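You operate a simulated robot arm through the tools that you are given. There is no shell and no other tool. Be economical: measure what you need, move in short steps, check, and stop when the job is done.

You run a simulated robot arm. Do the job below in one go: nothing can be reset, and whatever is moved stays where it is left.

## Task
Pan the purple channel to L, unmute it and push its fader to FULL.
Fine: then set the volume to 1; leave the other channels alone.

It is judged by the outcome, as a careful person would: the job done as asked, and still so three seconds after it is handed in. It fails if anything else is knocked over, pushed out of place, dropped, spilled or broken.

## Robot
A 7-joint arm with a two-finger parallel gripper, fixed in place. Base frame: the origin is at the foot of the arm, x ahead of it, y to its left, z up; the work surface is at about z = 730. Readings come in mm, degrees, newtons and seconds.
With the tool pointing down near the work surface it reaches from about 380 to 900 mm from the base axis. Its first joint turns from -115.0 to 115.0 degrees. Payload 3.91 kg.
The tool frame sits at the grasp point between the pads (the TCP): z along the fingers, y along the line on which they close. The tips reach 30 mm beyond it. The gripper opens to 110 mm. The fingers are 20 mm wide and 10 mm thick; the gripper's body (48 by 112 mm) begins 55 mm behind the TCP.
Orientation is told as [roll, pitch, yaw] about the base's x, y, z axes, in that order, counted from this pose: with the fingers straight down and closing along the base's y, the tool's x points along the base's -x, its y along +y and its z along -z.

## Interface
- The arm moves only by the tool send_rows. Its argument "deltas" is a list of rows, each an object of numbers (a shift or turn left out is 0, a gripper value left out holds the last): "dx", "dy", "dz": the shift along the tool's x, y, z in m; "wx", "wy", "wz": the turn, a rotation vector about the tool's x, y, z in degrees; "claw": the closure in counts, from 0 (fully open) to 255 (shut). In form: [{"dx": .., "dy": .., "dz": .., "wx": .., "wy": .., "wz": .., "claw": ..}, ...]. A call has 1 to 8 rows; each row shifts and turns the commanded pose from where the row before left it, along the tool's axes as they then stand. Each row takes 0.2 s and may step no farther than 50 mm and 8.6 degrees from the row before; otherwise, or with a gripper value out of range, the whole call is refused. A pose out of reach is approached as far as the arm can. The call stops where the force on the tool passes 40 N (or 10 N more than at its start, if that is more) or the arm is blocked; 0.2 s more then pass. Each finger travels about 153 mm/s and halts on what it meets, pressing with about 32 N; the grip force reading is that of the motor and also rises with nothing between the fingers. The clock runs only during rows and for 0.2 s after the last one: add rows that do not move to give the fingers time. The reply holds the time, the measured pose of the TCP, the force on the tool along the base axes, the opening and the grip force, in the units named above and with some noise, with the torque about the TCP (base axes, N m) and any sound that the robot's microphone picked up.
- Cameras (640 x 400 px; columns grow to the right, rows downward): "scene" is fixed at [416.8, 654.3, 1539.6]; the picture's right is [-0.94, -0.35, 0.00], its down [-0.19, 0.51, -0.84] and it looks along [0.29, -0.79, -0.55] (base axes); focal length 365 px, centre (320, 200). "wrist" rides on the gripper at [72, 17, -103] in the tool frame; the picture's right is [-0.23, 0.97, 0.00], its down [-0.76, -0.18, -0.62] and it looks along [-0.61, -0.14, 0.78] (tool axes); focal length 222 px, centre (320, 200). There is no depth. A picture from a camera that has moved, and an enlarged one, comes with that camera's place and axes in the base frame and with its lens. The place of the scene camera against the robot may be out by one fixed shift of up to 18 mm in any direction.
- get_image(camera): a new picture of that camera. No time passes.
- raise_lower(by): slides the trunk up (or, below 0, down) by that many mm; the arm rides with it, the base frame stays. It gives what a move gives, with no picture.
- zoom(camera, box): a new picture of the part [left, top, right, bottom] of that camera's present view, enlarged. No time passes.
- hand_in(): hands the job in; it is judged then, once.

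Go step by step. Nothing tells you positions but the pictures and the camera data: compare them with the known pose of the tool, close in by small moves and look again before you grip or let go. The budget is 120 turns and 64 pictures, counting those below and the enlarged ones. Unless the task says otherwise, let go and move clear before handing in, and close with one line.

The tools are called after "Request:" as a command line: name --argument value ..., lists and objects as JSON in quotes. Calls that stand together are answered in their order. send_rows: Moves the arm, as the interface text tells. Its arguments: {"type":"object","properties":{"deltas":{"type":"array","items":{"type":"object","properties":{"dx":{"type":"number"},"dy":{"type":"number"},"dz":{"type":"number"},"wx":{"type":"number"},"wy":{"type":"number"},"wz":{"type":"number"},"claw":{"type":"number"}}}}},"required":["deltas"]} The other tools are called the same way: raise_lower (by) slides the trunk up or down; get_image (camera) takes a picture; zoom (camera, box) takes an enlarged picture of a part of a camera's view; hand_in () hands the job in.

At the start:

```text
t: 0.0
tcp_pos: [658.0, -108.7, 1152.8]
tcp_rot: [0.1, 0.0, 0.0]
contact_force: [0.0, -0.1, 0.7]
moment: [-0.03, -0.02, 0.01]
finger_gap: 110.0
grip_force: 0.1
trunk travel left (down, up): [-775.0, 215.0]
```

scene: 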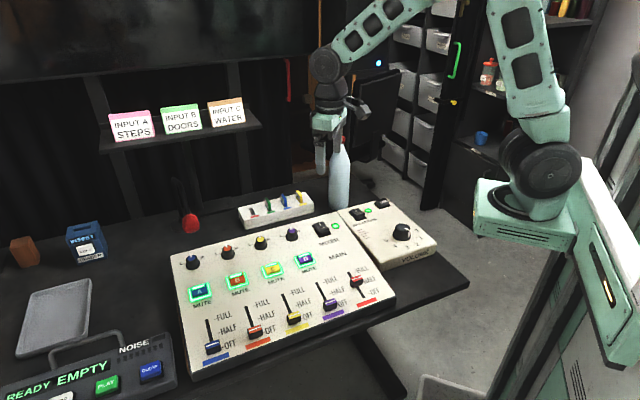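
wrist: 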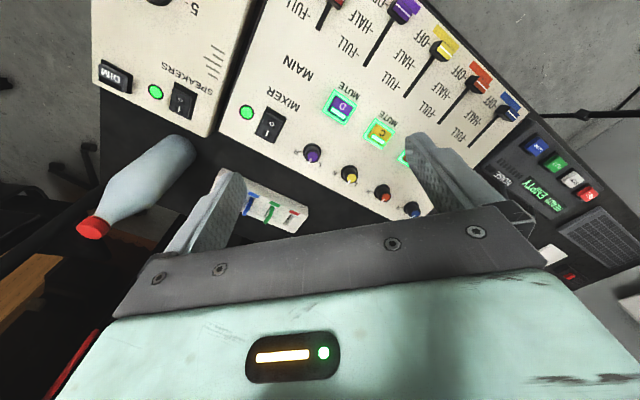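

I see a mixer with four colored channels (purple D is rightmost in the scene view), a main fader (red), and a separate volume box. I'll zoom in on the details.

Request:
zoom --camera "scene" --box '[170, 200, 400, 360]'

Request:
zoom --camera "scene" --box '[270, 190, 450, 310]'

Request:
zoom --camera "wrist" --box '[240, 0, 520, 220]'

```text
2.50 times, centred on (285, 280) of scene
camera zoom: at [416.8, 654.3, 1539.6], right [-0.94, -0.35, 0.0], down [-0.19, 0.51, -0.84], along [0.29, -0.79, -0.55], focal length 913 px, centre (408, 0)
```

zoom: 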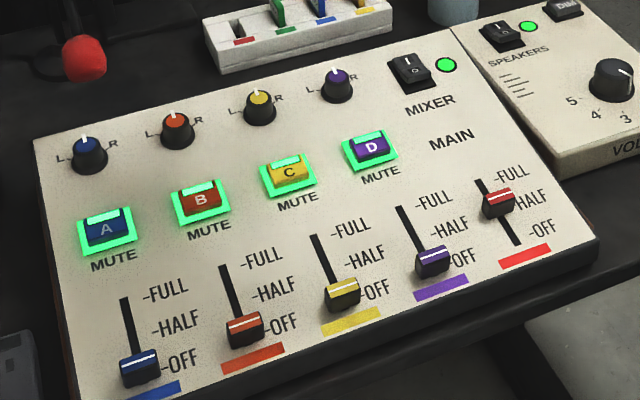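

```text
3.33 times, centred on (360, 250) of scene
camera zoom: at [416.8, 654.3, 1539.6], right [-0.94, -0.35, 0.0], down [-0.19, 0.51, -0.84], along [0.29, -0.79, -0.55], focal length 1218 px, centre (187, 33)
```

zoom: 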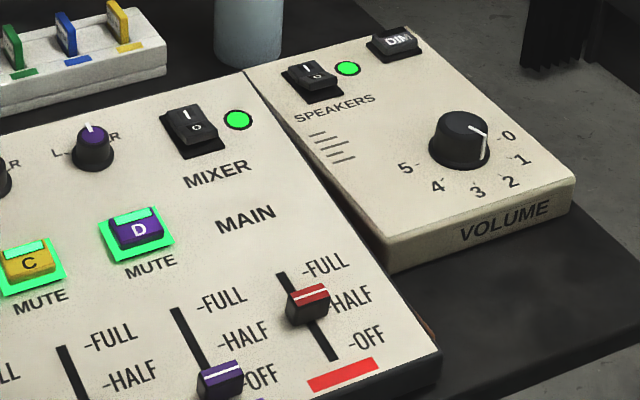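

```text
1.82 times, centred on (380, 110) of wrist
camera zoom: at [585.4, -91.3, 1257.3], right [0.23, 0.97, 0.0], down [0.76, -0.18, 0.62], along [0.61, -0.14, -0.78], focal length 404 px, centre (211, 364)
```

zoom: 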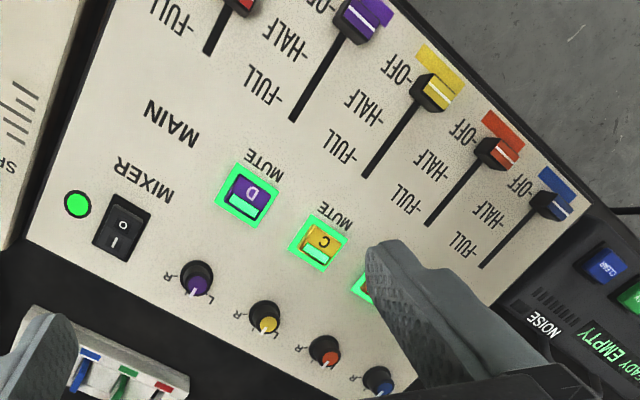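

The purple channel (D) is at center pan, muted (lit) and at OFF; the panel is rotated about 45° in the base frame, and knob D is near (812,-165). I'll move the arm closer above knob D and look.

Request:
send_rows --deltas '[{"dx": -0.026, "dy": -0.009, "dz": 0.035}, {"dx": -0.026, "dy": -0.009, "dz": 0.035}, {"dx": -0.026, "dy": -0.009, "dz": 0.035}, {"dx": -0.026, "dy": -0.009, "dz": 0.035}, {"dx": -0.026, "dy": -0.009, "dz": 0.035}, {}]'

Request:
get_image --camera "wrist"

```text
t: 1.4
tcp_pos: [786.3, -155.4, 976.2]
tcp_rot: [0.0, -0.1, 0.1]
contact_force: [-0.6, -0.9, 1.0]
moment: [0.02, -0.01, -0.01]
finger_gap: 110.0
grip_force: 0.0
trunk travel left (down, up): [-775.0, 215.0]
```

```text
58 pictures are left
camera wrist: at [714.6, -138.7, 1080.6], right [0.23, 0.97, 0.0], down [0.76, -0.18, 0.62], along [0.61, -0.14, -0.78], focal length 222 px, centre (320, 200)
```

wrist: 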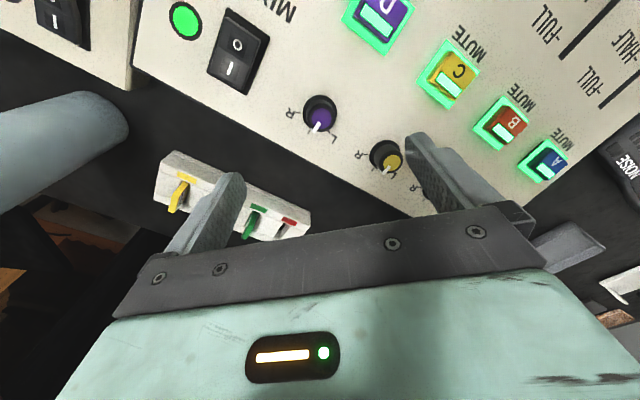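

The knob seems nearly under the TCP, with the panel higher than I assumed and possibly sloped. I'll shift back for a second, wider-baseline view.

Request:
send_rows --deltas '[{"dx": 0.04, "dy": 0.01}, {"dx": 0.04, "dy": 0.01}, {"dx": 0.04, "dy": 0.01}, {"dx": 0.04, "dy": 0.01}, {}]'

Request:
zoom --camera "wrist" --box '[160, 0, 480, 200]'

```text
t: 2.6
tcp_pos: [624.6, -110.8, 978.4]
tcp_rot: [0.0, 0.1, 0.0]
contact_force: [1.0, -0.1, 0.2]
moment: [0.02, -0.01, 0.0]
finger_gap: 110.0
grip_force: 0.1
trunk travel left (down, up): [-775.0, 215.0]
```

```text
2.00 times, centred on (320, 100) of wrist
camera zoom: at [552.7, -95.0, 1082.2], right [0.23, 0.97, 0.0], down [0.76, -0.18, 0.62], along [0.61, -0.14, -0.78], focal length 444 px, centre (320, 400)
```

zoom: 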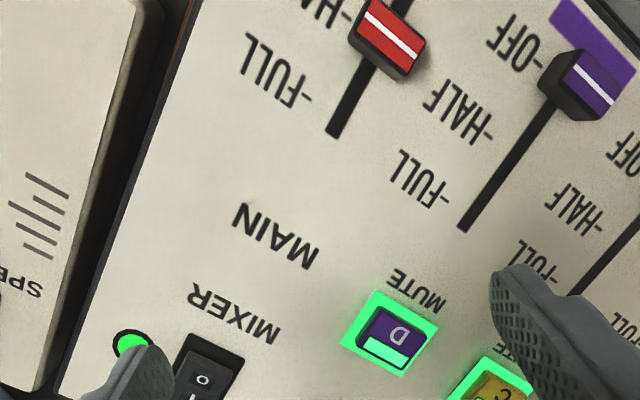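

The panel is a wedge of about 9–10° rising away from the faders; knob D's top is at about (784,-154,846), button D at (723,-81,808), and the fader runs from (603,43) to (667,-24) at about z 787. I'll hover over the knob with the tool tilted to match the panel normal.

Request:
send_rows --deltas '[{"dx": -0.0375, "dy": -0.0085, "dz": 0.01, "claw": 110}, {"dx": -0.0375, "dy": -0.0085, "dz": 0.01}, {"dx": -0.0375, "dy": -0.0085, "dz": 0.01}, {"dx": -0.0375, "dy": -0.0085, "dz": 0.01}, {"wx": 3.4, "wy": -3.3}, {"wx": 3.4, "wy": -3.3}, {}]'

Request:
get_image --camera "wrist"

```text
t: 4.2
tcp_pos: [777.0, -147.1, 937.0]
tcp_rot: [-6.8, -6.7, 0.5]
contact_force: [0.6, -0.3, 1.0]
moment: [-0.01, 0.0, 0.02]
finger_gap: 62.8
grip_force: 0.1
trunk travel left (down, up): [-775.0, 215.0]
```

```text
56 pictures are left
camera wrist: at [693.2, -119.1, 1029.3], right [0.23, 0.97, -0.09], down [0.68, -0.1, 0.72], along [0.69, -0.23, -0.68], focal length 222 px, centre (320, 200)
```

wrist: 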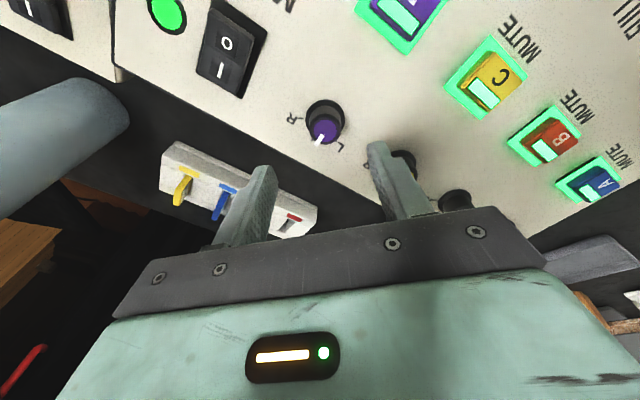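

The tool axis is now nearly over knob D (within ~4 mm). I'll zoom to see the pan marks.

Request:
zoom --camera "wrist" --box '[260, 70, 400, 170]'

```text
4.00 times, centred on (330, 120) of wrist
camera zoom: at [693.2, -119.1, 1029.3], right [0.23, 0.97, -0.09], down [0.68, -0.1, 0.72], along [0.69, -0.23, -0.68], focal length 888 px, centre (280, 520)
```

zoom: 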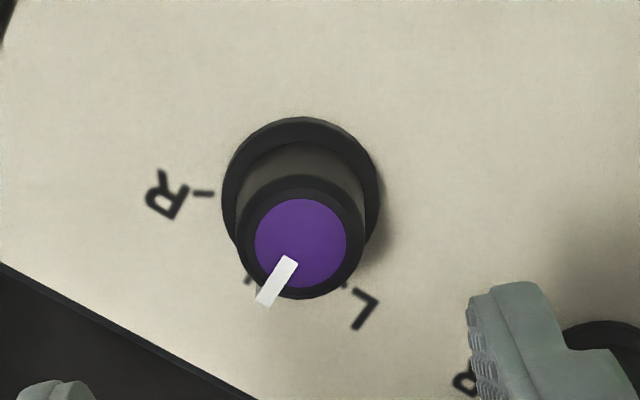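

The pointer is at 12 o'clock; the L tick is roughly 50–60° counter‑clockwise. I'll correct laterally, pre-rotate +24° and descend partway.

Request:
send_rows --deltas '[{"dx": -0.0025, "dy": 0.003, "dz": 0.01}, {"wz": 8, "dz": 0.015}, {"wz": 8, "dz": 0.015}, {"wz": 8, "dz": 0.015}, {}]'

Request:
get_image --camera "wrist"

Request:
zoom --camera "scene" --box '[240, 170, 370, 260]'

```text
t: 5.4
tcp_pos: [784.8, -151.4, 882.9]
tcp_rot: [-3.5, -8.7, -23.9]
contact_force: [-0.1, 0.2, 0.1]
moment: [0.02, 0.01, -0.02]
finger_gap: 62.9
grip_force: 0.1
trunk travel left (down, up): [-775.0, 215.0]
```

```text
54 pictures are left
camera wrist: at [715.3, -94.8, 974.2], right [0.61, 0.79, -0.02], down [0.54, -0.39, 0.74], along [0.58, -0.46, -0.67], focal length 222 px, centre (320, 200)
```

wrist: 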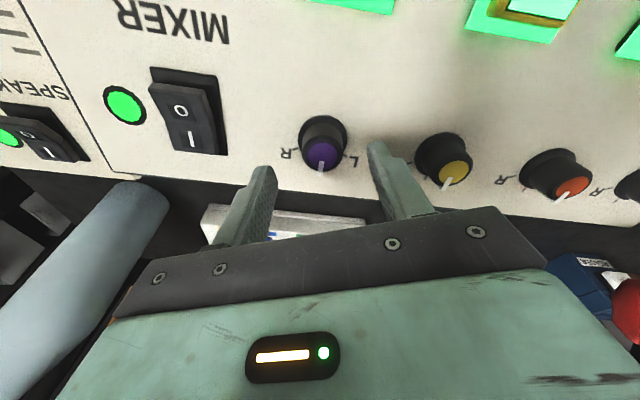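

```text
4.44 times, centred on (305, 215) of scene
camera zoom: at [416.8, 654.3, 1539.6], right [-0.94, -0.35, 0.0], down [-0.19, 0.51, -0.84], along [0.29, -0.79, -0.55], focal length 1624 px, centre (387, 133)
```

zoom: 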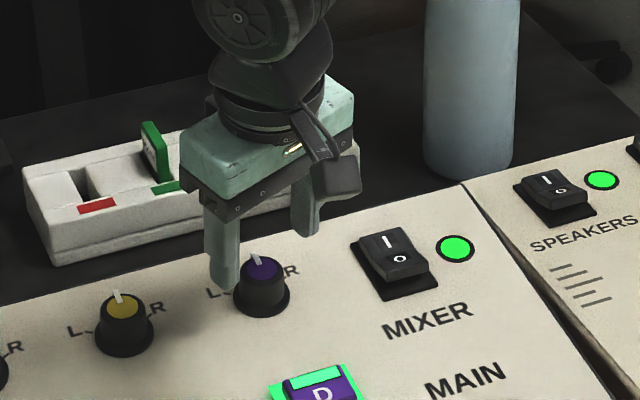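

The fingers straddle knob D and are aligned. Descending ~23 mm, then closing.

Request:
send_rows --deltas '[{"dz": 0.008}, {"dz": 0.008}, {"dz": 0.006}, {}]'

Request:
zoom --camera "scene" --box '[240, 170, 370, 260]'

```text
t: 6.4
tcp_pos: [789.1, -153.9, 861.3]
tcp_rot: [-3.5, -8.9, -23.7]
contact_force: [0.0, 0.2, -0.4]
moment: [-0.03, 0.03, 0.02]
finger_gap: 62.6
grip_force: 0.1
trunk travel left (down, up): [-775.0, 215.0]
```

```text
4.44 times, centred on (305, 215) of scene
camera zoom: at [416.8, 654.3, 1539.6], right [-0.94, -0.35, 0.0], down [-0.19, 0.51, -0.84], along [0.29, -0.79, -0.55], focal length 1624 px, centre (387, 133)
```

zoom: 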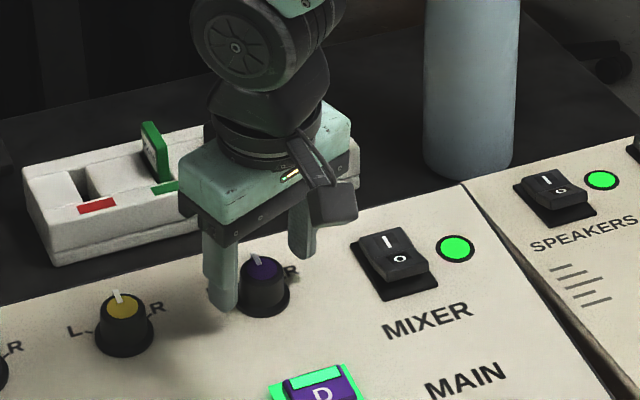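

Fingers are at knob body height with no contact. Closing on the knob.

Request:
send_rows --deltas '[{"claw": 190}, {"claw": 215}, {}]'

```text
t: 7.2
tcp_pos: [789.0, -152.9, 861.9]
tcp_rot: [-3.5, -8.8, -23.8]
contact_force: [1.8, 3.5, 0.0]
moment: [0.38, -0.33, 0.08]
finger_gap: 31.2
grip_force: 32.0
trunk travel left (down, up): [-775.0, 215.0]
```

Gripped at 31 mm. Turning counter‑clockwise toward L about 48° first.

Request:
send_rows --deltas '[{"wz": -6}, {"wz": -6}, {"wz": -6}, {"wz": -6}, {"wz": -6}, {"wz": -6}, {"wz": -6}, {"wz": -6}]'

Request:
get_image --camera "wrist"

Request:
zoom --camera "scene" --box '[260, 210, 320, 250]'

```text
t: 9.0
tcp_pos: [787.3, -153.1, 861.0]
tcp_rot: [-8.8, -3.2, 24.4]
contact_force: [4.9, 4.0, -0.1]
moment: [0.59, -0.59, 0.13]
finger_gap: 30.9
grip_force: 31.9
trunk travel left (down, up): [-775.0, 215.0]
```

```text
51 pictures are left
camera wrist: at [704.1, -155.5, 958.0], right [-0.18, 0.97, -0.14], down [0.69, 0.23, 0.68], along [0.7, 0.03, -0.72], focal length 222 px, centre (320, 200)
```

wrist: 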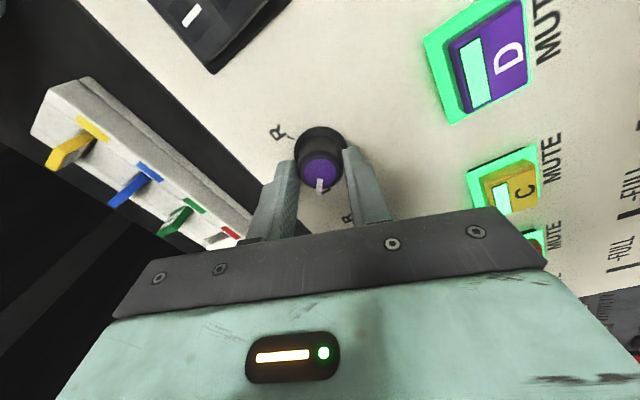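

```text
10.00 times, centred on (290, 230) of scene
camera zoom: at [416.8, 654.3, 1539.6], right [-0.94, -0.35, 0.0], down [-0.19, 0.51, -0.84], along [0.29, -0.79, -0.55], focal length 3653 px, centre (620, -100)
```

zoom: 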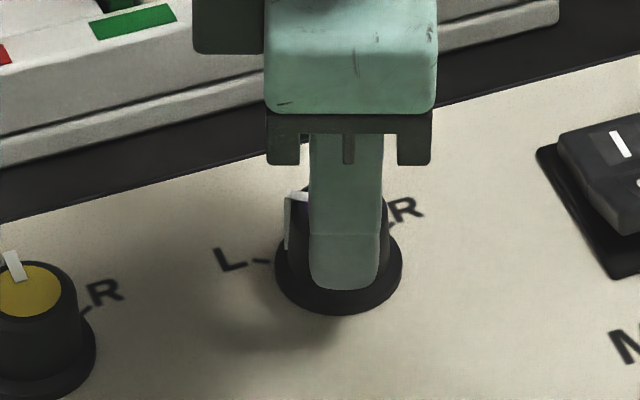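

Turned 48° freely; the L tick looks to be near 60°. Turning 12° more and watching for a stop.

Request:
send_rows --deltas '[{"wz": -4}, {"wz": -4}, {"wz": -4}, {}]'

Request:
zoom --camera "scene" --box '[260, 210, 320, 250]'

Request:
zoom --camera "wrist" --box '[260, 110, 390, 220]'

```text
t: 10.0
tcp_pos: [787.9, -153.3, 861.4]
tcp_rot: [-9.4, -1.4, 36.1]
contact_force: [2.2, -0.5, 1.0]
moment: [0.42, 0.02, -0.64]
finger_gap: 31.1
grip_force: 31.8
trunk travel left (down, up): [-775.0, 215.0]
```

```text
10.00 times, centred on (290, 230) of scene
camera zoom: at [416.8, 654.3, 1539.6], right [-0.94, -0.35, 0.0], down [-0.19, 0.51, -0.84], along [0.29, -0.79, -0.55], focal length 3653 px, centre (620, -100)
```

zoom: 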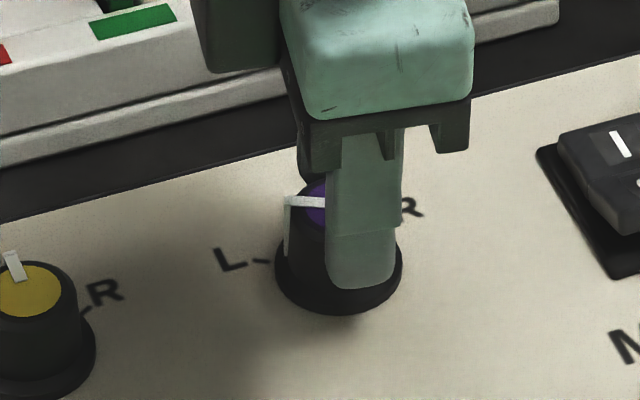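

```text
3.64 times, centred on (325, 165) of wrist
camera zoom: at [708.2, -170.6, 960.4], right [-0.38, 0.91, -0.15], down [0.65, 0.38, 0.66], along [0.66, 0.15, -0.73], focal length 808 px, centre (302, 327)
```

zoom: 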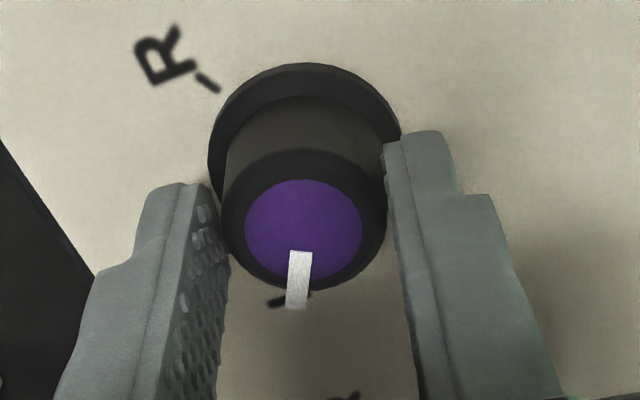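

The torque jumped, suggesting the stop at L. A small extra nudge, then release and back off to check.

Request:
send_rows --deltas '[{"wz": -3}, {}, {"claw": 120}, {"claw": 100}, {}, {"dz": -0.025}, {"dz": -0.035}, {}]'

Request:
zoom --camera "wrist" --box '[240, 70, 400, 190]'

Request:
zoom --camera "scene" --box '[260, 210, 320, 250]'

```text
t: 11.8
tcp_pos: [782.0, -146.9, 920.4]
tcp_rot: [-9.4, -0.8, 39.1]
contact_force: [-0.6, -0.2, -0.3]
moment: [0.0, 0.04, 0.0]
finger_gap: 66.7
grip_force: 0.1
trunk travel left (down, up): [-775.0, 215.0]
```

```text
3.33 times, centred on (320, 130) of wrist
camera zoom: at [704.2, -166.4, 1020.9], right [-0.43, 0.89, -0.16], down [0.63, 0.42, 0.65], along [0.65, 0.18, -0.74], focal length 740 px, centre (320, 433)
```

zoom: 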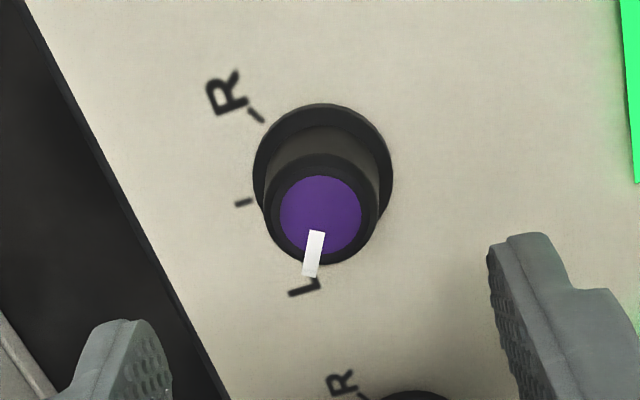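

```text
10.00 times, centred on (290, 230) of scene
camera zoom: at [416.8, 654.3, 1539.6], right [-0.94, -0.35, 0.0], down [-0.19, 0.51, -0.84], along [0.29, -0.79, -0.55], focal length 3653 px, centre (620, -100)
```

zoom: 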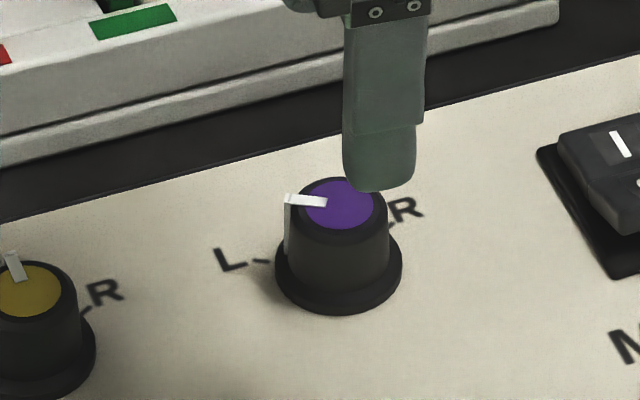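

Pan D now points right at L. Next I'll align the tool with the panel axes, close the fingers and hover over mute button D.

Request:
send_rows --deltas '[{"wz": -5.4, "claw": 255}, {"dx": -0.001, "dy": 0.035, "dz": 0.003}, {"dx": -0.001, "dy": 0.035, "dz": 0.005}, {"dx": -0.002, "dy": 0.035, "dz": 0.005}, {}, {}]'

Request:
get_image --camera "wrist"

Request:
zoom --camera "scene" --box '[240, 200, 400, 320]'

```text
t: 13.2
tcp_pos: [709.5, -71.1, 888.3]
tcp_rot: [-9.5, 0.0, 44.4]
contact_force: [0.2, -0.3, -0.3]
moment: [0.02, -0.04, 0.0]
finger_gap: 0.1
grip_force: 32.2
trunk travel left (down, up): [-775.0, 215.0]
```

```text
45 pictures are left
camera wrist: at [635.3, -98.0, 989.0], right [-0.51, 0.85, -0.16], down [0.6, 0.48, 0.64], along [0.62, 0.23, -0.75], focal length 222 px, centre (320, 200)
```

wrist: 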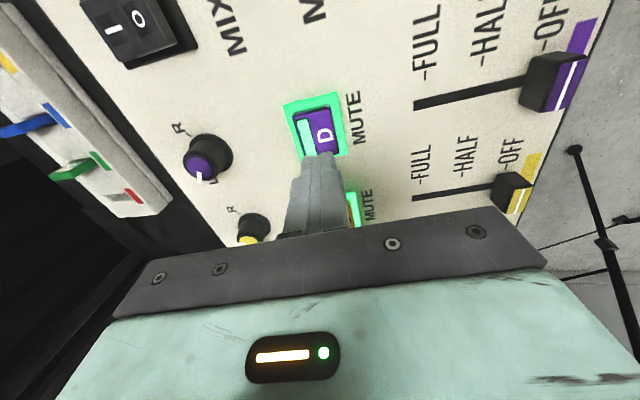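

```text
3.33 times, centred on (320, 260) of scene
camera zoom: at [416.8, 654.3, 1539.6], right [-0.94, -0.35, 0.0], down [-0.19, 0.51, -0.84], along [0.29, -0.79, -0.55], focal length 1218 px, centre (320, 0)
```

zoom: 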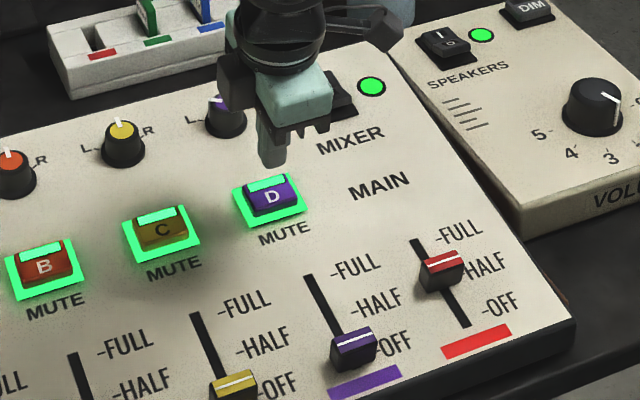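

The tips are aligned within ~3 mm with button D, about 50 mm above. Correcting and descending to near contact.

Request:
send_rows --deltas '[{"dx": 0.002, "dy": -0.001, "dz": 0.02}, {"dz": 0.02}, {}]'

Request:
zoom --camera "scene" --box '[270, 225, 350, 275]'

```text
t: 14.0
tcp_pos: [716.9, -77.2, 849.6]
tcp_rot: [-9.5, 0.0, 44.5]
contact_force: [0.2, -0.1, 1.1]
moment: [0.0, 0.01, 0.04]
finger_gap: 0.0
grip_force: 31.7
trunk travel left (down, up): [-775.0, 215.0]
```

```text
8.00 times, centred on (310, 250) of scene
camera zoom: at [416.8, 654.3, 1539.6], right [-0.94, -0.35, 0.0], down [-0.19, 0.51, -0.84], along [0.29, -0.79, -0.55], focal length 2922 px, centre (400, -200)
```

zoom: 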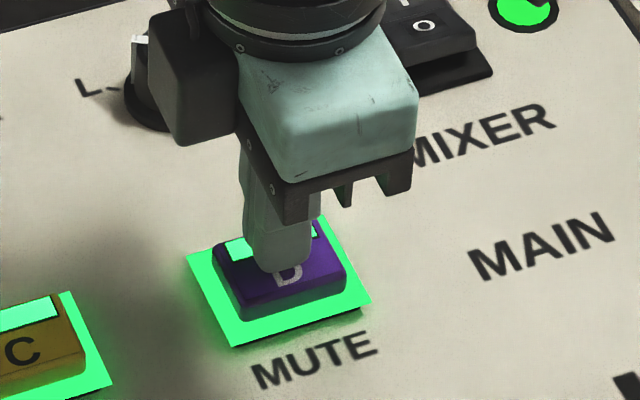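

Centered over D and about 10 mm above it. Pressing down in small steps.

Request:
send_rows --deltas '[{"dz": 0.004}, {"dz": 0.003}, {"dz": 0.002}, {"dz": 0.002}, {"dz": 0.002}]'

Request:
zoom --camera "scene" --box '[270, 225, 350, 275]'

```text
t: 15.2
tcp_pos: [718.1, -80.0, 839.5]
tcp_rot: [-9.5, 0.1, 44.4]
contact_force: [-8.7, 0.8, 14.8]
moment: [0.0, 0.24, 0.02]
finger_gap: 0.0
grip_force: 32.2
trunk travel left (down, up): [-775.0, 215.0]
heard: click
```

```text
8.00 times, centred on (310, 250) of scene
camera zoom: at [416.8, 654.3, 1539.6], right [-0.94, -0.35, 0.0], down [-0.19, 0.51, -0.84], along [0.29, -0.79, -0.55], focal length 2922 px, centre (400, -200)
```

zoom: 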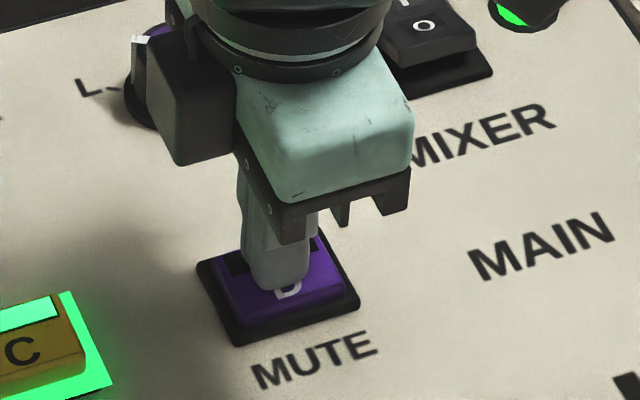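

Clicked and the D light went out: unmuted. Retreating and moving over the purple fader cap with fingers opening.

Request:
send_rows --deltas '[{"dz": -0.046}, {"dy": 0.044, "dx": -0.001}, {"dy": 0.044, "dx": -0.001}, {"dy": 0.044, "dx": -0.001}, {"dy": 0.043, "dx": -0.001, "claw": 100}, {}, {}]'

Request:
get_image --camera "wrist"

Request:
zoom --camera "scene" --box '[240, 200, 400, 320]'

```text
t: 16.8
tcp_pos: [595.1, 52.4, 855.2]
tcp_rot: [-9.4, 0.0, 44.4]
contact_force: [0.3, -0.1, -0.8]
moment: [0.0, 0.04, 0.0]
finger_gap: 66.6
grip_force: 0.1
trunk travel left (down, up): [-775.0, 215.0]
```

```text
41 pictures are left
camera wrist: at [520.1, 26.7, 954.8], right [-0.51, 0.85, -0.16], down [0.6, 0.48, 0.64], along [0.62, 0.23, -0.75], focal length 222 px, centre (320, 200)
```

wrist: 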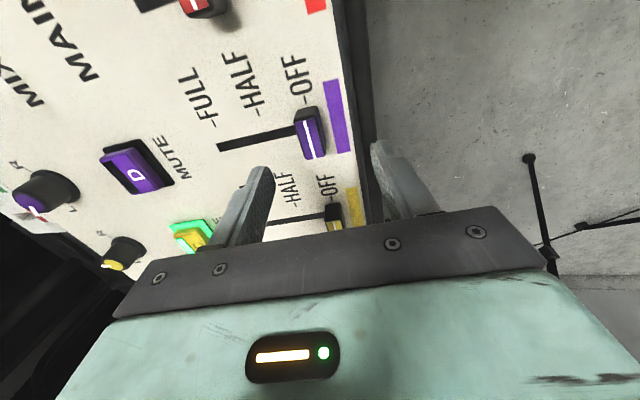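

```text
3.33 times, centred on (320, 260) of scene
camera zoom: at [416.8, 654.3, 1539.6], right [-0.94, -0.35, 0.0], down [-0.19, 0.51, -0.84], along [0.29, -0.79, -0.55], focal length 1218 px, centre (320, 0)
```

zoom: 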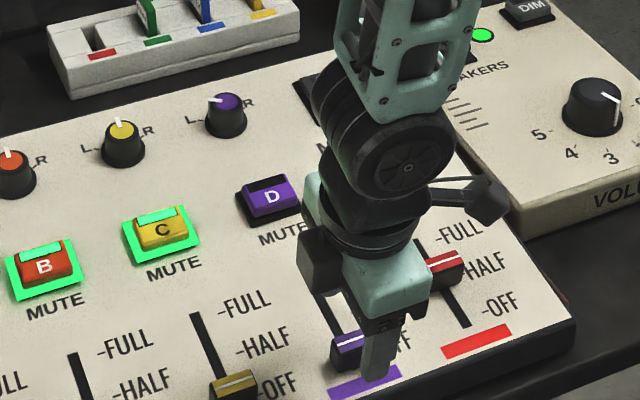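

D's light stays off. The fader cap sits about 8 mm further up-slot from the tool axis; correcting and descending partway.

Request:
send_rows --deltas '[{"dx": 0.002, "dy": -0.008}, {"dz": 0.015}, {"dz": 0.015}, {"dz": 0.008}, {}]'

Request:
get_image --camera "wrist"

Request:
zoom --camera "scene" --box '[300, 260, 380, 310]'

```text
t: 18.0
tcp_pos: [604.3, 39.6, 818.8]
tcp_rot: [-9.5, 0.1, 44.5]
contact_force: [-0.5, -0.6, -0.6]
moment: [-0.01, -0.01, 0.02]
finger_gap: 66.9
grip_force: 0.2
trunk travel left (down, up): [-775.0, 215.0]
```

```text
39 pictures are left
camera wrist: at [529.1, 14.0, 920.0], right [-0.51, 0.85, -0.16], down [0.6, 0.48, 0.64], along [0.62, 0.23, -0.75], focal length 222 px, centre (320, 200)
```

wrist: 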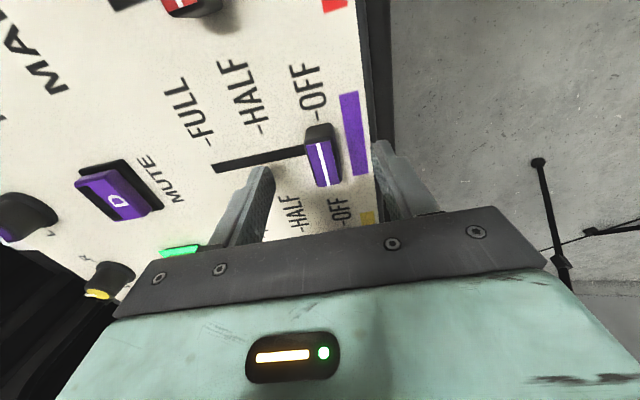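

```text
8.00 times, centred on (340, 285) of scene
camera zoom: at [416.8, 654.3, 1539.6], right [-0.94, -0.35, 0.0], down [-0.19, 0.51, -0.84], along [0.29, -0.79, -0.55], focal length 2922 px, centre (160, -480)
```

zoom: 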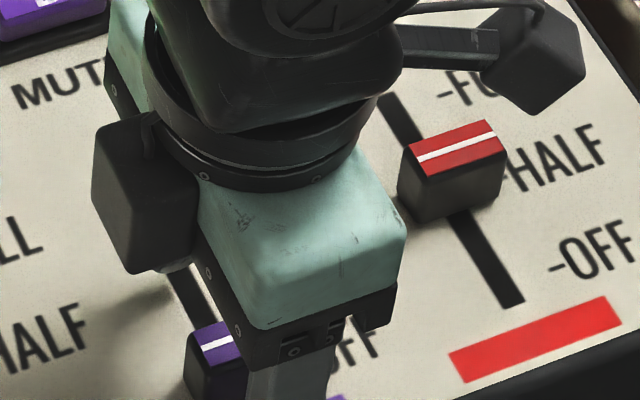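

Nearly aligned; descending ~11 mm and gripping the cap.

Request:
send_rows --deltas '[{"dx": -0.0025, "dz": 0.005}, {"dz": 0.004}, {"dz": 0.002}, {}]'

Request:
get_image --camera "wrist"

```text
t: 19.0
tcp_pos: [608.4, 40.9, 808.2]
tcp_rot: [-9.6, 0.0, 44.4]
contact_force: [0.5, 0.6, 0.1]
moment: [0.01, 0.0, -0.04]
finger_gap: 66.7
grip_force: 0.1
trunk travel left (down, up): [-775.0, 215.0]
```

```text
37 pictures are left
camera wrist: at [532.8, 14.3, 908.8], right [-0.51, 0.85, -0.16], down [0.6, 0.48, 0.64], along [0.62, 0.23, -0.75], focal length 222 px, centre (320, 200)
```

wrist: 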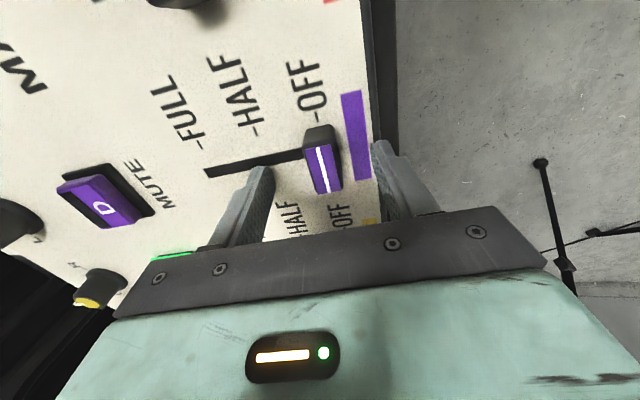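

No contact yet. Closing onto the cap.

Request:
send_rows --deltas '[{"claw": 180}, {"claw": 235}, {}]'

Request:
get_image --camera "wrist"

```text
t: 19.8
tcp_pos: [608.1, 40.7, 808.6]
tcp_rot: [-9.4, 0.0, 44.4]
contact_force: [0.3, 1.0, 0.1]
moment: [0.57, 0.57, 0.23]
finger_gap: 17.9
grip_force: 31.7
trunk travel left (down, up): [-775.0, 215.0]
```

```text
36 pictures are left
camera wrist: at [532.7, 14.3, 908.8], right [-0.51, 0.84, -0.16], down [0.6, 0.48, 0.64], along [0.62, 0.23, -0.75], focal length 222 px, centre (320, 200)
```

wrist: 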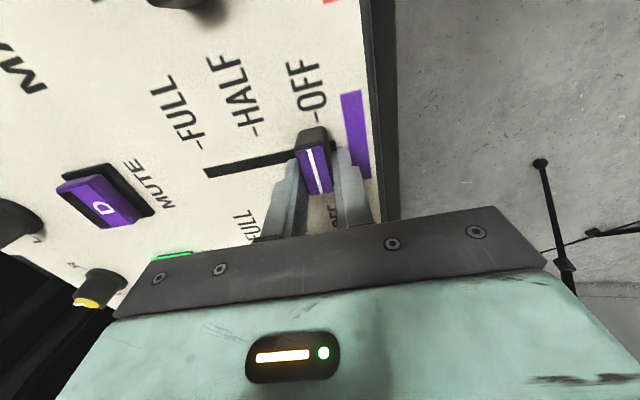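

Gripped (17.9 mm). Sliding it up the slot toward FULL.

Request:
send_rows --deltas '[{"dy": -0.01}, {"dy": -0.01}, {"dy": -0.01}, {"dy": -0.01}, {"dy": -0.01}, {}]'

Request:
get_image --camera "wrist"

```text
t: 21.2
tcp_pos: [643.0, 5.1, 816.3]
tcp_rot: [-9.3, 0.1, 44.5]
contact_force: [8.0, 3.3, 0.3]
moment: [0.65, 0.46, 0.23]
finger_gap: 17.7
grip_force: 32.0
trunk travel left (down, up): [-775.0, 215.0]
```

```text
35 pictures are left
camera wrist: at [568.0, -21.3, 916.8], right [-0.51, 0.84, -0.16], down [0.6, 0.48, 0.64], along [0.62, 0.23, -0.75], focal length 222 px, centre (320, 200)
```

wrist: 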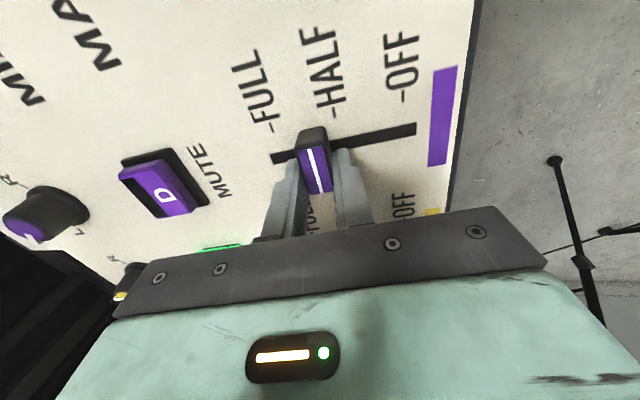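

It's past HALF; continuing in smaller steps until FULL / the end stop.

Request:
send_rows --deltas '[{"dy": -0.006}, {"dy": -0.006}, {"dy": -0.005}, {}]'

Request:
get_image --camera "wrist"

```text
t: 22.2
tcp_pos: [654.2, -5.7, 818.8]
tcp_rot: [-9.4, 0.1, 44.3]
contact_force: [5.6, 0.8, 0.2]
moment: [0.68, 0.46, 0.28]
finger_gap: 17.4
grip_force: 32.3
trunk travel left (down, up): [-775.0, 215.0]
```

```text
34 pictures are left
camera wrist: at [579.0, -32.2, 919.2], right [-0.51, 0.84, -0.16], down [0.6, 0.48, 0.64], along [0.62, 0.23, -0.75], focal length 222 px, centre (320, 200)
```

wrist: 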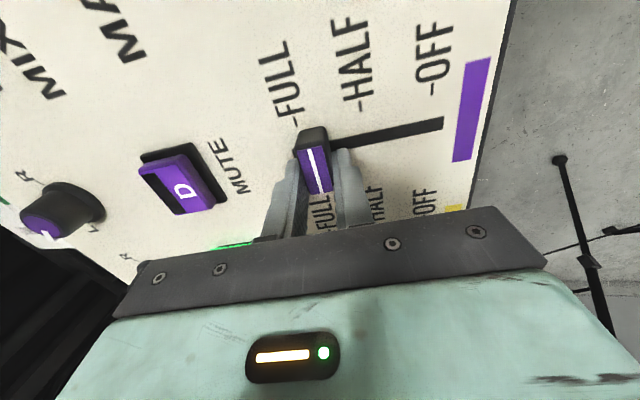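

Almost there; a few more small steps to find the stop.

Request:
send_rows --deltas '[{"dy": -0.003}, {"dy": -0.003}, {"dy": -0.003}, {}]'

Request:
zoom --camera "scene" --box '[290, 240, 390, 310]'

```text
t: 23.2
tcp_pos: [660.7, -11.6, 820.3]
tcp_rot: [-9.3, 0.2, 44.4]
contact_force: [6.5, 1.7, 0.6]
moment: [0.63, 0.43, 0.48]
finger_gap: 17.8
grip_force: 31.7
trunk travel left (down, up): [-775.0, 215.0]
```

```text
5.71 times, centred on (340, 275) of scene
camera zoom: at [416.8, 654.3, 1539.6], right [-0.94, -0.35, 0.0], down [-0.19, 0.51, -0.84], along [0.29, -0.79, -0.55], focal length 2087 px, centre (206, -229)
```

zoom: 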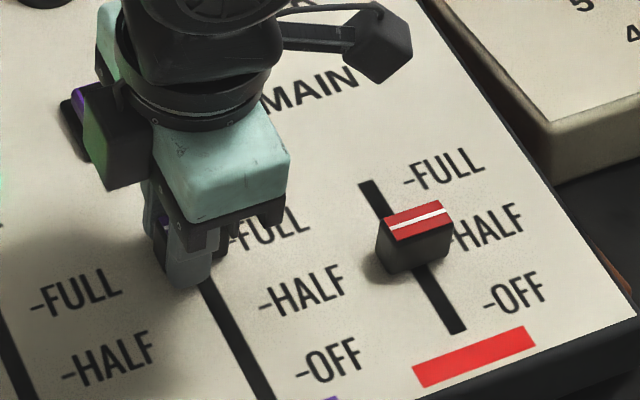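

Still moving freely at 75 mm; continuing to the end stop.

Request:
send_rows --deltas '[{"dy": -0.002}, {"dy": -0.002}, {"dy": -0.002}, {"dy": -0.002}, {}]'

Request:
get_image --camera "wrist"

```text
t: 24.4
tcp_pos: [662.5, -16.2, 822.3]
tcp_rot: [-9.2, 0.4, 44.4]
contact_force: [-29.9, 15.6, 1.1]
moment: [0.1, 1.6, 0.34]
finger_gap: 17.4
grip_force: 32.3
trunk travel left (down, up): [-775.0, 215.0]
```

```text
32 pictures are left
camera wrist: at [587.5, -42.6, 922.9], right [-0.51, 0.84, -0.16], down [0.6, 0.48, 0.64], along [0.62, 0.23, -0.75], focal length 222 px, centre (320, 200)
```

wrist: 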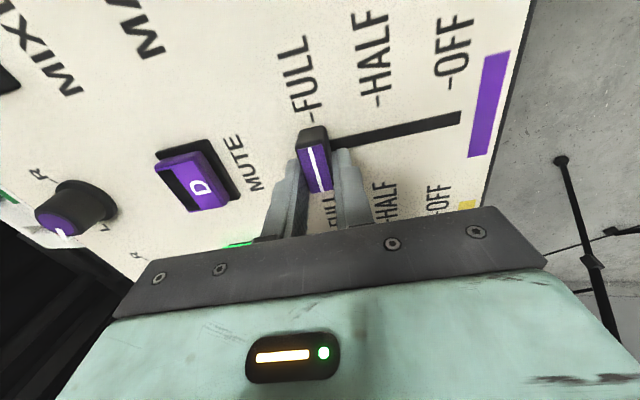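

The fader hit its end stop at FULL. Releasing and lifting away to check.

Request:
send_rows --deltas '[{"claw": 150}, {}, {"dz": -0.02}, {"dz": -0.04}, {"dz": -0.04}, {}]'

Request:
get_image --camera "wrist"

Request:
zoom --camera "wrist" --box '[240, 60, 440, 200]'

```text
t: 25.8
tcp_pos: [653.4, -4.1, 925.0]
tcp_rot: [-9.5, 0.1, 44.4]
contact_force: [-0.7, -0.7, 0.0]
moment: [-0.01, -0.05, -0.02]
finger_gap: 45.2
grip_force: 0.0
trunk travel left (down, up): [-775.0, 215.0]
```

```text
31 pictures are left
camera wrist: at [579.0, -30.6, 1024.3], right [-0.51, 0.84, -0.16], down [0.6, 0.48, 0.64], along [0.62, 0.23, -0.75], focal length 222 px, centre (320, 200)
```

wrist: 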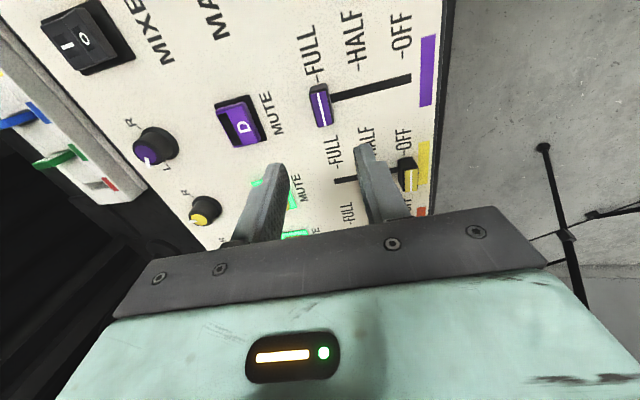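

```text
2.86 times, centred on (340, 130) of wrist
camera zoom: at [579.0, -30.6, 1024.3], right [-0.51, 0.84, -0.16], down [0.6, 0.48, 0.64], along [0.62, 0.23, -0.75], focal length 635 px, centre (263, 400)
```

zoom: 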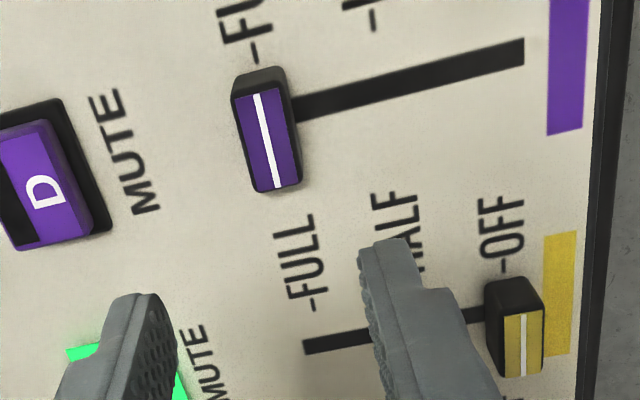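

Purple fader is at FULL. Now moving toward the volume box for a closer look.

Request:
send_rows --deltas '[{"dz": -0.04}, {"dx": 0.04, "dy": -0.012, "dz": -0.004}, {"dx": 0.04, "dy": -0.012, "dz": -0.004}, {"dx": 0.04, "dy": -0.012, "dz": -0.004}, {"dx": 0.04, "dy": -0.012, "dz": -0.004}, {"dx": 0.04, "dy": -0.012, "dz": -0.004}, {"dx": 0.04, "dy": -0.012, "dz": -0.004}, {}]'

Request:
get_image --camera "wrist"

Request:
get_image --camera "scene"

```text
t: 27.6
tcp_pos: [527.0, -218.8, 997.3]
tcp_rot: [-9.5, 0.0, 44.3]
contact_force: [0.6, 0.1, -0.4]
moment: [0.01, 0.01, 0.01]
finger_gap: 45.3
grip_force: 0.1
trunk travel left (down, up): [-775.0, 215.0]
```

```text
29 pictures are left
camera wrist: at [450.6, -245.3, 1097.8], right [-0.51, 0.84, -0.16], down [0.59, 0.48, 0.64], along [0.62, 0.23, -0.75], focal length 222 px, centre (320, 200)
```

wrist: 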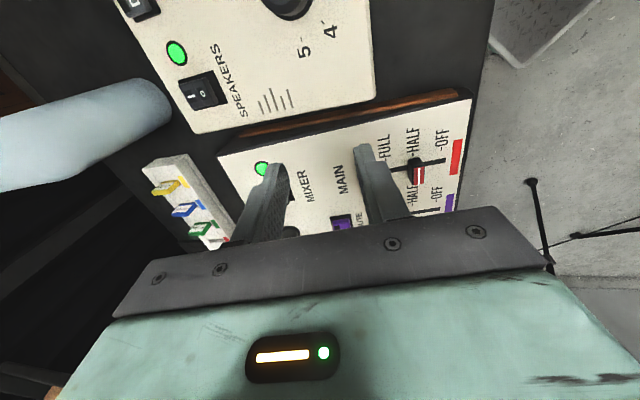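

```text
28 pictures are left
```

scene: 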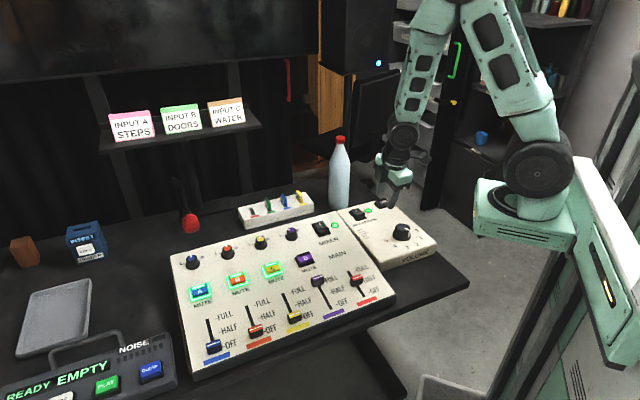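

Volume knob is near (485,-315). Moving above it to look.

Request:
send_rows --deltas '[{"dx": 0.032, "dy": -0.012, "dz": 0.01}, {"dx": 0.032, "dy": -0.012, "dz": 0.01}, {"dx": 0.032, "dy": -0.011, "dz": 0.01}, {}]'

Request:
get_image --camera "wrist"

Request:
zoom --camera "wrist" --box '[240, 40, 440, 170]'

```text
t: 28.6
tcp_pos: [482.9, -314.9, 973.8]
tcp_rot: [-9.6, 0.0, 44.5]
contact_force: [-0.5, 0.3, -0.2]
moment: [-0.02, 0.01, 0.0]
finger_gap: 45.0
grip_force: 0.0
trunk travel left (down, up): [-775.0, 215.0]
```

```text
27 pictures are left
camera wrist: at [407.7, -342.1, 1074.6], right [-0.51, 0.84, -0.16], down [0.59, 0.48, 0.64], along [0.62, 0.23, -0.75], focal length 222 px, centre (320, 200)
```

wrist: 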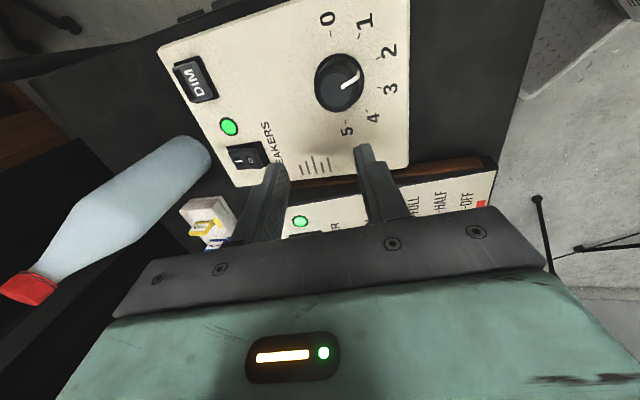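

```text
3.08 times, centred on (340, 105) of wrist
camera zoom: at [407.7, -342.1, 1074.6], right [-0.51, 0.84, -0.16], down [0.59, 0.48, 0.64], along [0.62, 0.23, -0.75], focal length 684 px, centre (258, 492)
```

zoom: 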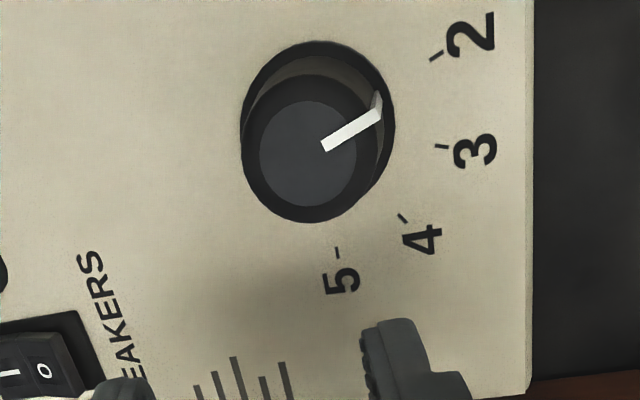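

The knob points right at 2 (ticks ~37° apart), so it needs about 38° counter‑clockwise to reach 1. The volume box may be flat rather than sloped, so I'll level the tool and look again.

Request:
send_rows --deltas '[{"wx": -4.7}, {"wx": -4.8}, {"dx": 0.018, "dy": 0.01, "dz": 0.02}, {"dz": 0.02}, {}]'

Request:
get_image --camera "wrist"

Request:
zoom --camera "wrist" --box '[240, 40, 440, 170]'

```text
t: 29.8
tcp_pos: [465.0, -319.0, 930.7]
tcp_rot: [0.0, 0.1, 44.4]
contact_force: [-0.7, 0.0, 0.7]
moment: [-0.01, -0.02, -0.04]
finger_gap: 45.3
grip_force: 0.1
trunk travel left (down, up): [-775.0, 215.0]
```

```text
25 pictures are left
camera wrist: at [401.7, -357.5, 1035.4], right [-0.52, 0.85, 0.0], down [0.67, 0.41, 0.62], along [0.53, 0.32, -0.78], focal length 222 px, centre (320, 200)
```

wrist: 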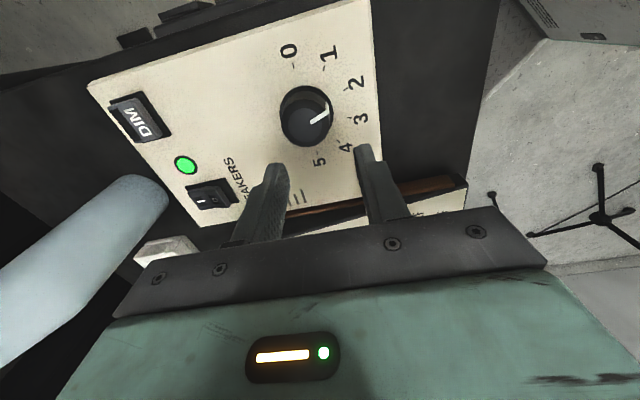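

```text
3.08 times, centred on (340, 105) of wrist
camera zoom: at [401.7, -357.5, 1035.4], right [-0.52, 0.85, 0.0], down [0.67, 0.41, 0.62], along [0.53, 0.32, -0.78], focal length 684 px, centre (258, 492)
```

zoom: 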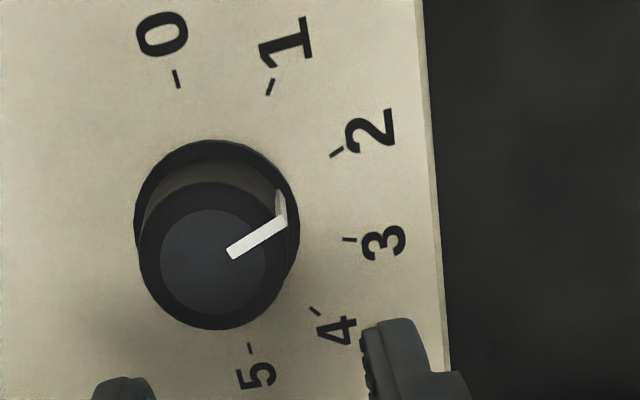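

Volume panel is flat: ticks are 36° apart and the pointer sits exactly on 2; knob top is at about (478,-327,~815). Aligning over it, pre-rotating +18°, opening and descending partway.

Request:
send_rows --deltas '[{"dx": -0.0035, "dy": -0.015, "claw": 92}, {"dz": 0.02, "wz": 6}, {"dz": 0.02, "wz": 6}, {"dz": 0.015, "wz": 6}, {}]'

Request:
get_image --camera "wrist"

Request:
zoom --camera "scene" --box '[350, 170, 460, 270]'

```text
t: 31.0
tcp_pos: [475.6, -327.6, 877.1]
tcp_rot: [0.0, 0.2, 26.3]
contact_force: [0.5, 0.7, 0.2]
moment: [0.0, 0.02, -0.02]
finger_gap: 70.3
grip_force: 0.1
trunk travel left (down, up): [-775.0, 215.0]
```

```text
23 pictures are left
camera wrist: at [404.4, -344.2, 981.9], right [-0.23, 0.97, 0.0], down [0.76, 0.18, 0.62], along [0.61, 0.14, -0.78], focal length 222 px, centre (320, 200)
```

wrist: 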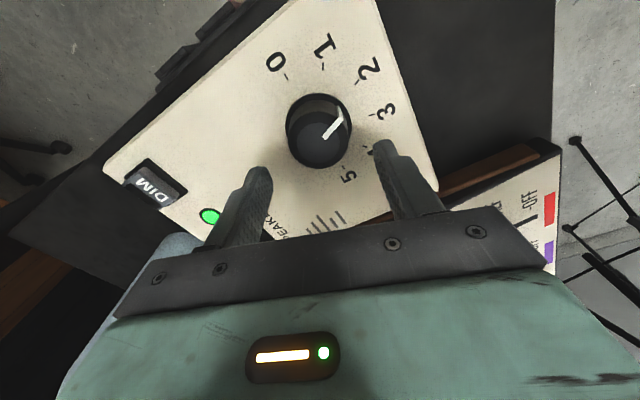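

```text
4.00 times, centred on (405, 220) of scene
camera zoom: at [416.8, 654.3, 1539.6], right [-0.94, -0.35, 0.0], down [-0.19, 0.51, -0.84], along [0.29, -0.79, -0.55], focal length 1461 px, centre (-20, 120)
```

zoom: 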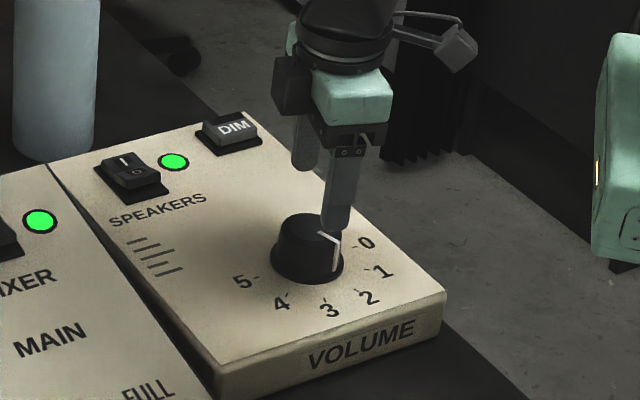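

Aligned within ~3 mm. Correcting and lowering further.

Request:
send_rows --deltas '[{"dx": -0.003, "dy": -0.002, "dz": 0.01}, {"dz": 0.012}, {"dz": 0.012}, {}]'

Request:
get_image --camera "wrist"

Request:
zoom --camera "scene" --box '[370, 190, 440, 250]'

```text
t: 32.0
tcp_pos: [479.3, -327.4, 842.7]
tcp_rot: [0.1, 0.0, 26.4]
contact_force: [0.5, -0.8, -0.8]
moment: [-0.03, -0.02, 0.0]
finger_gap: 70.5
grip_force: 0.1
trunk travel left (down, up): [-775.0, 215.0]
```

```text
21 pictures are left
camera wrist: at [407.2, -345.1, 947.6], right [-0.23, 0.97, 0.0], down [0.76, 0.18, 0.62], along [0.61, 0.14, -0.78], focal length 222 px, centre (320, 200)
```

wrist: 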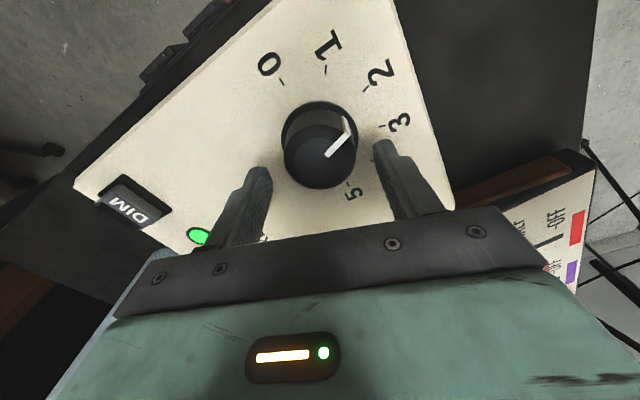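

```text
6.67 times, centred on (405, 220) of scene
camera zoom: at [416.8, 654.3, 1539.6], right [-0.94, -0.35, 0.0], down [-0.19, 0.51, -0.84], along [0.29, -0.79, -0.55], focal length 2435 px, centre (-247, 67)
```

zoom: 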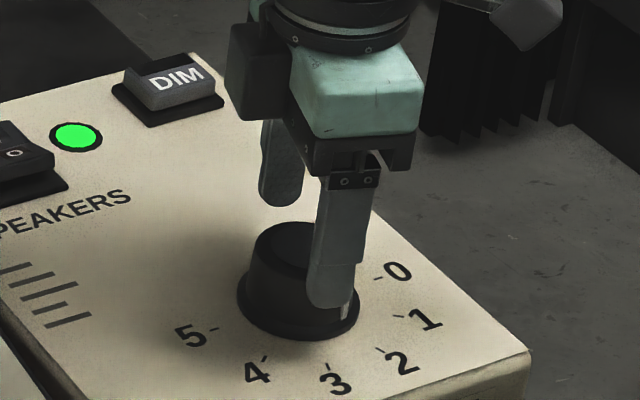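

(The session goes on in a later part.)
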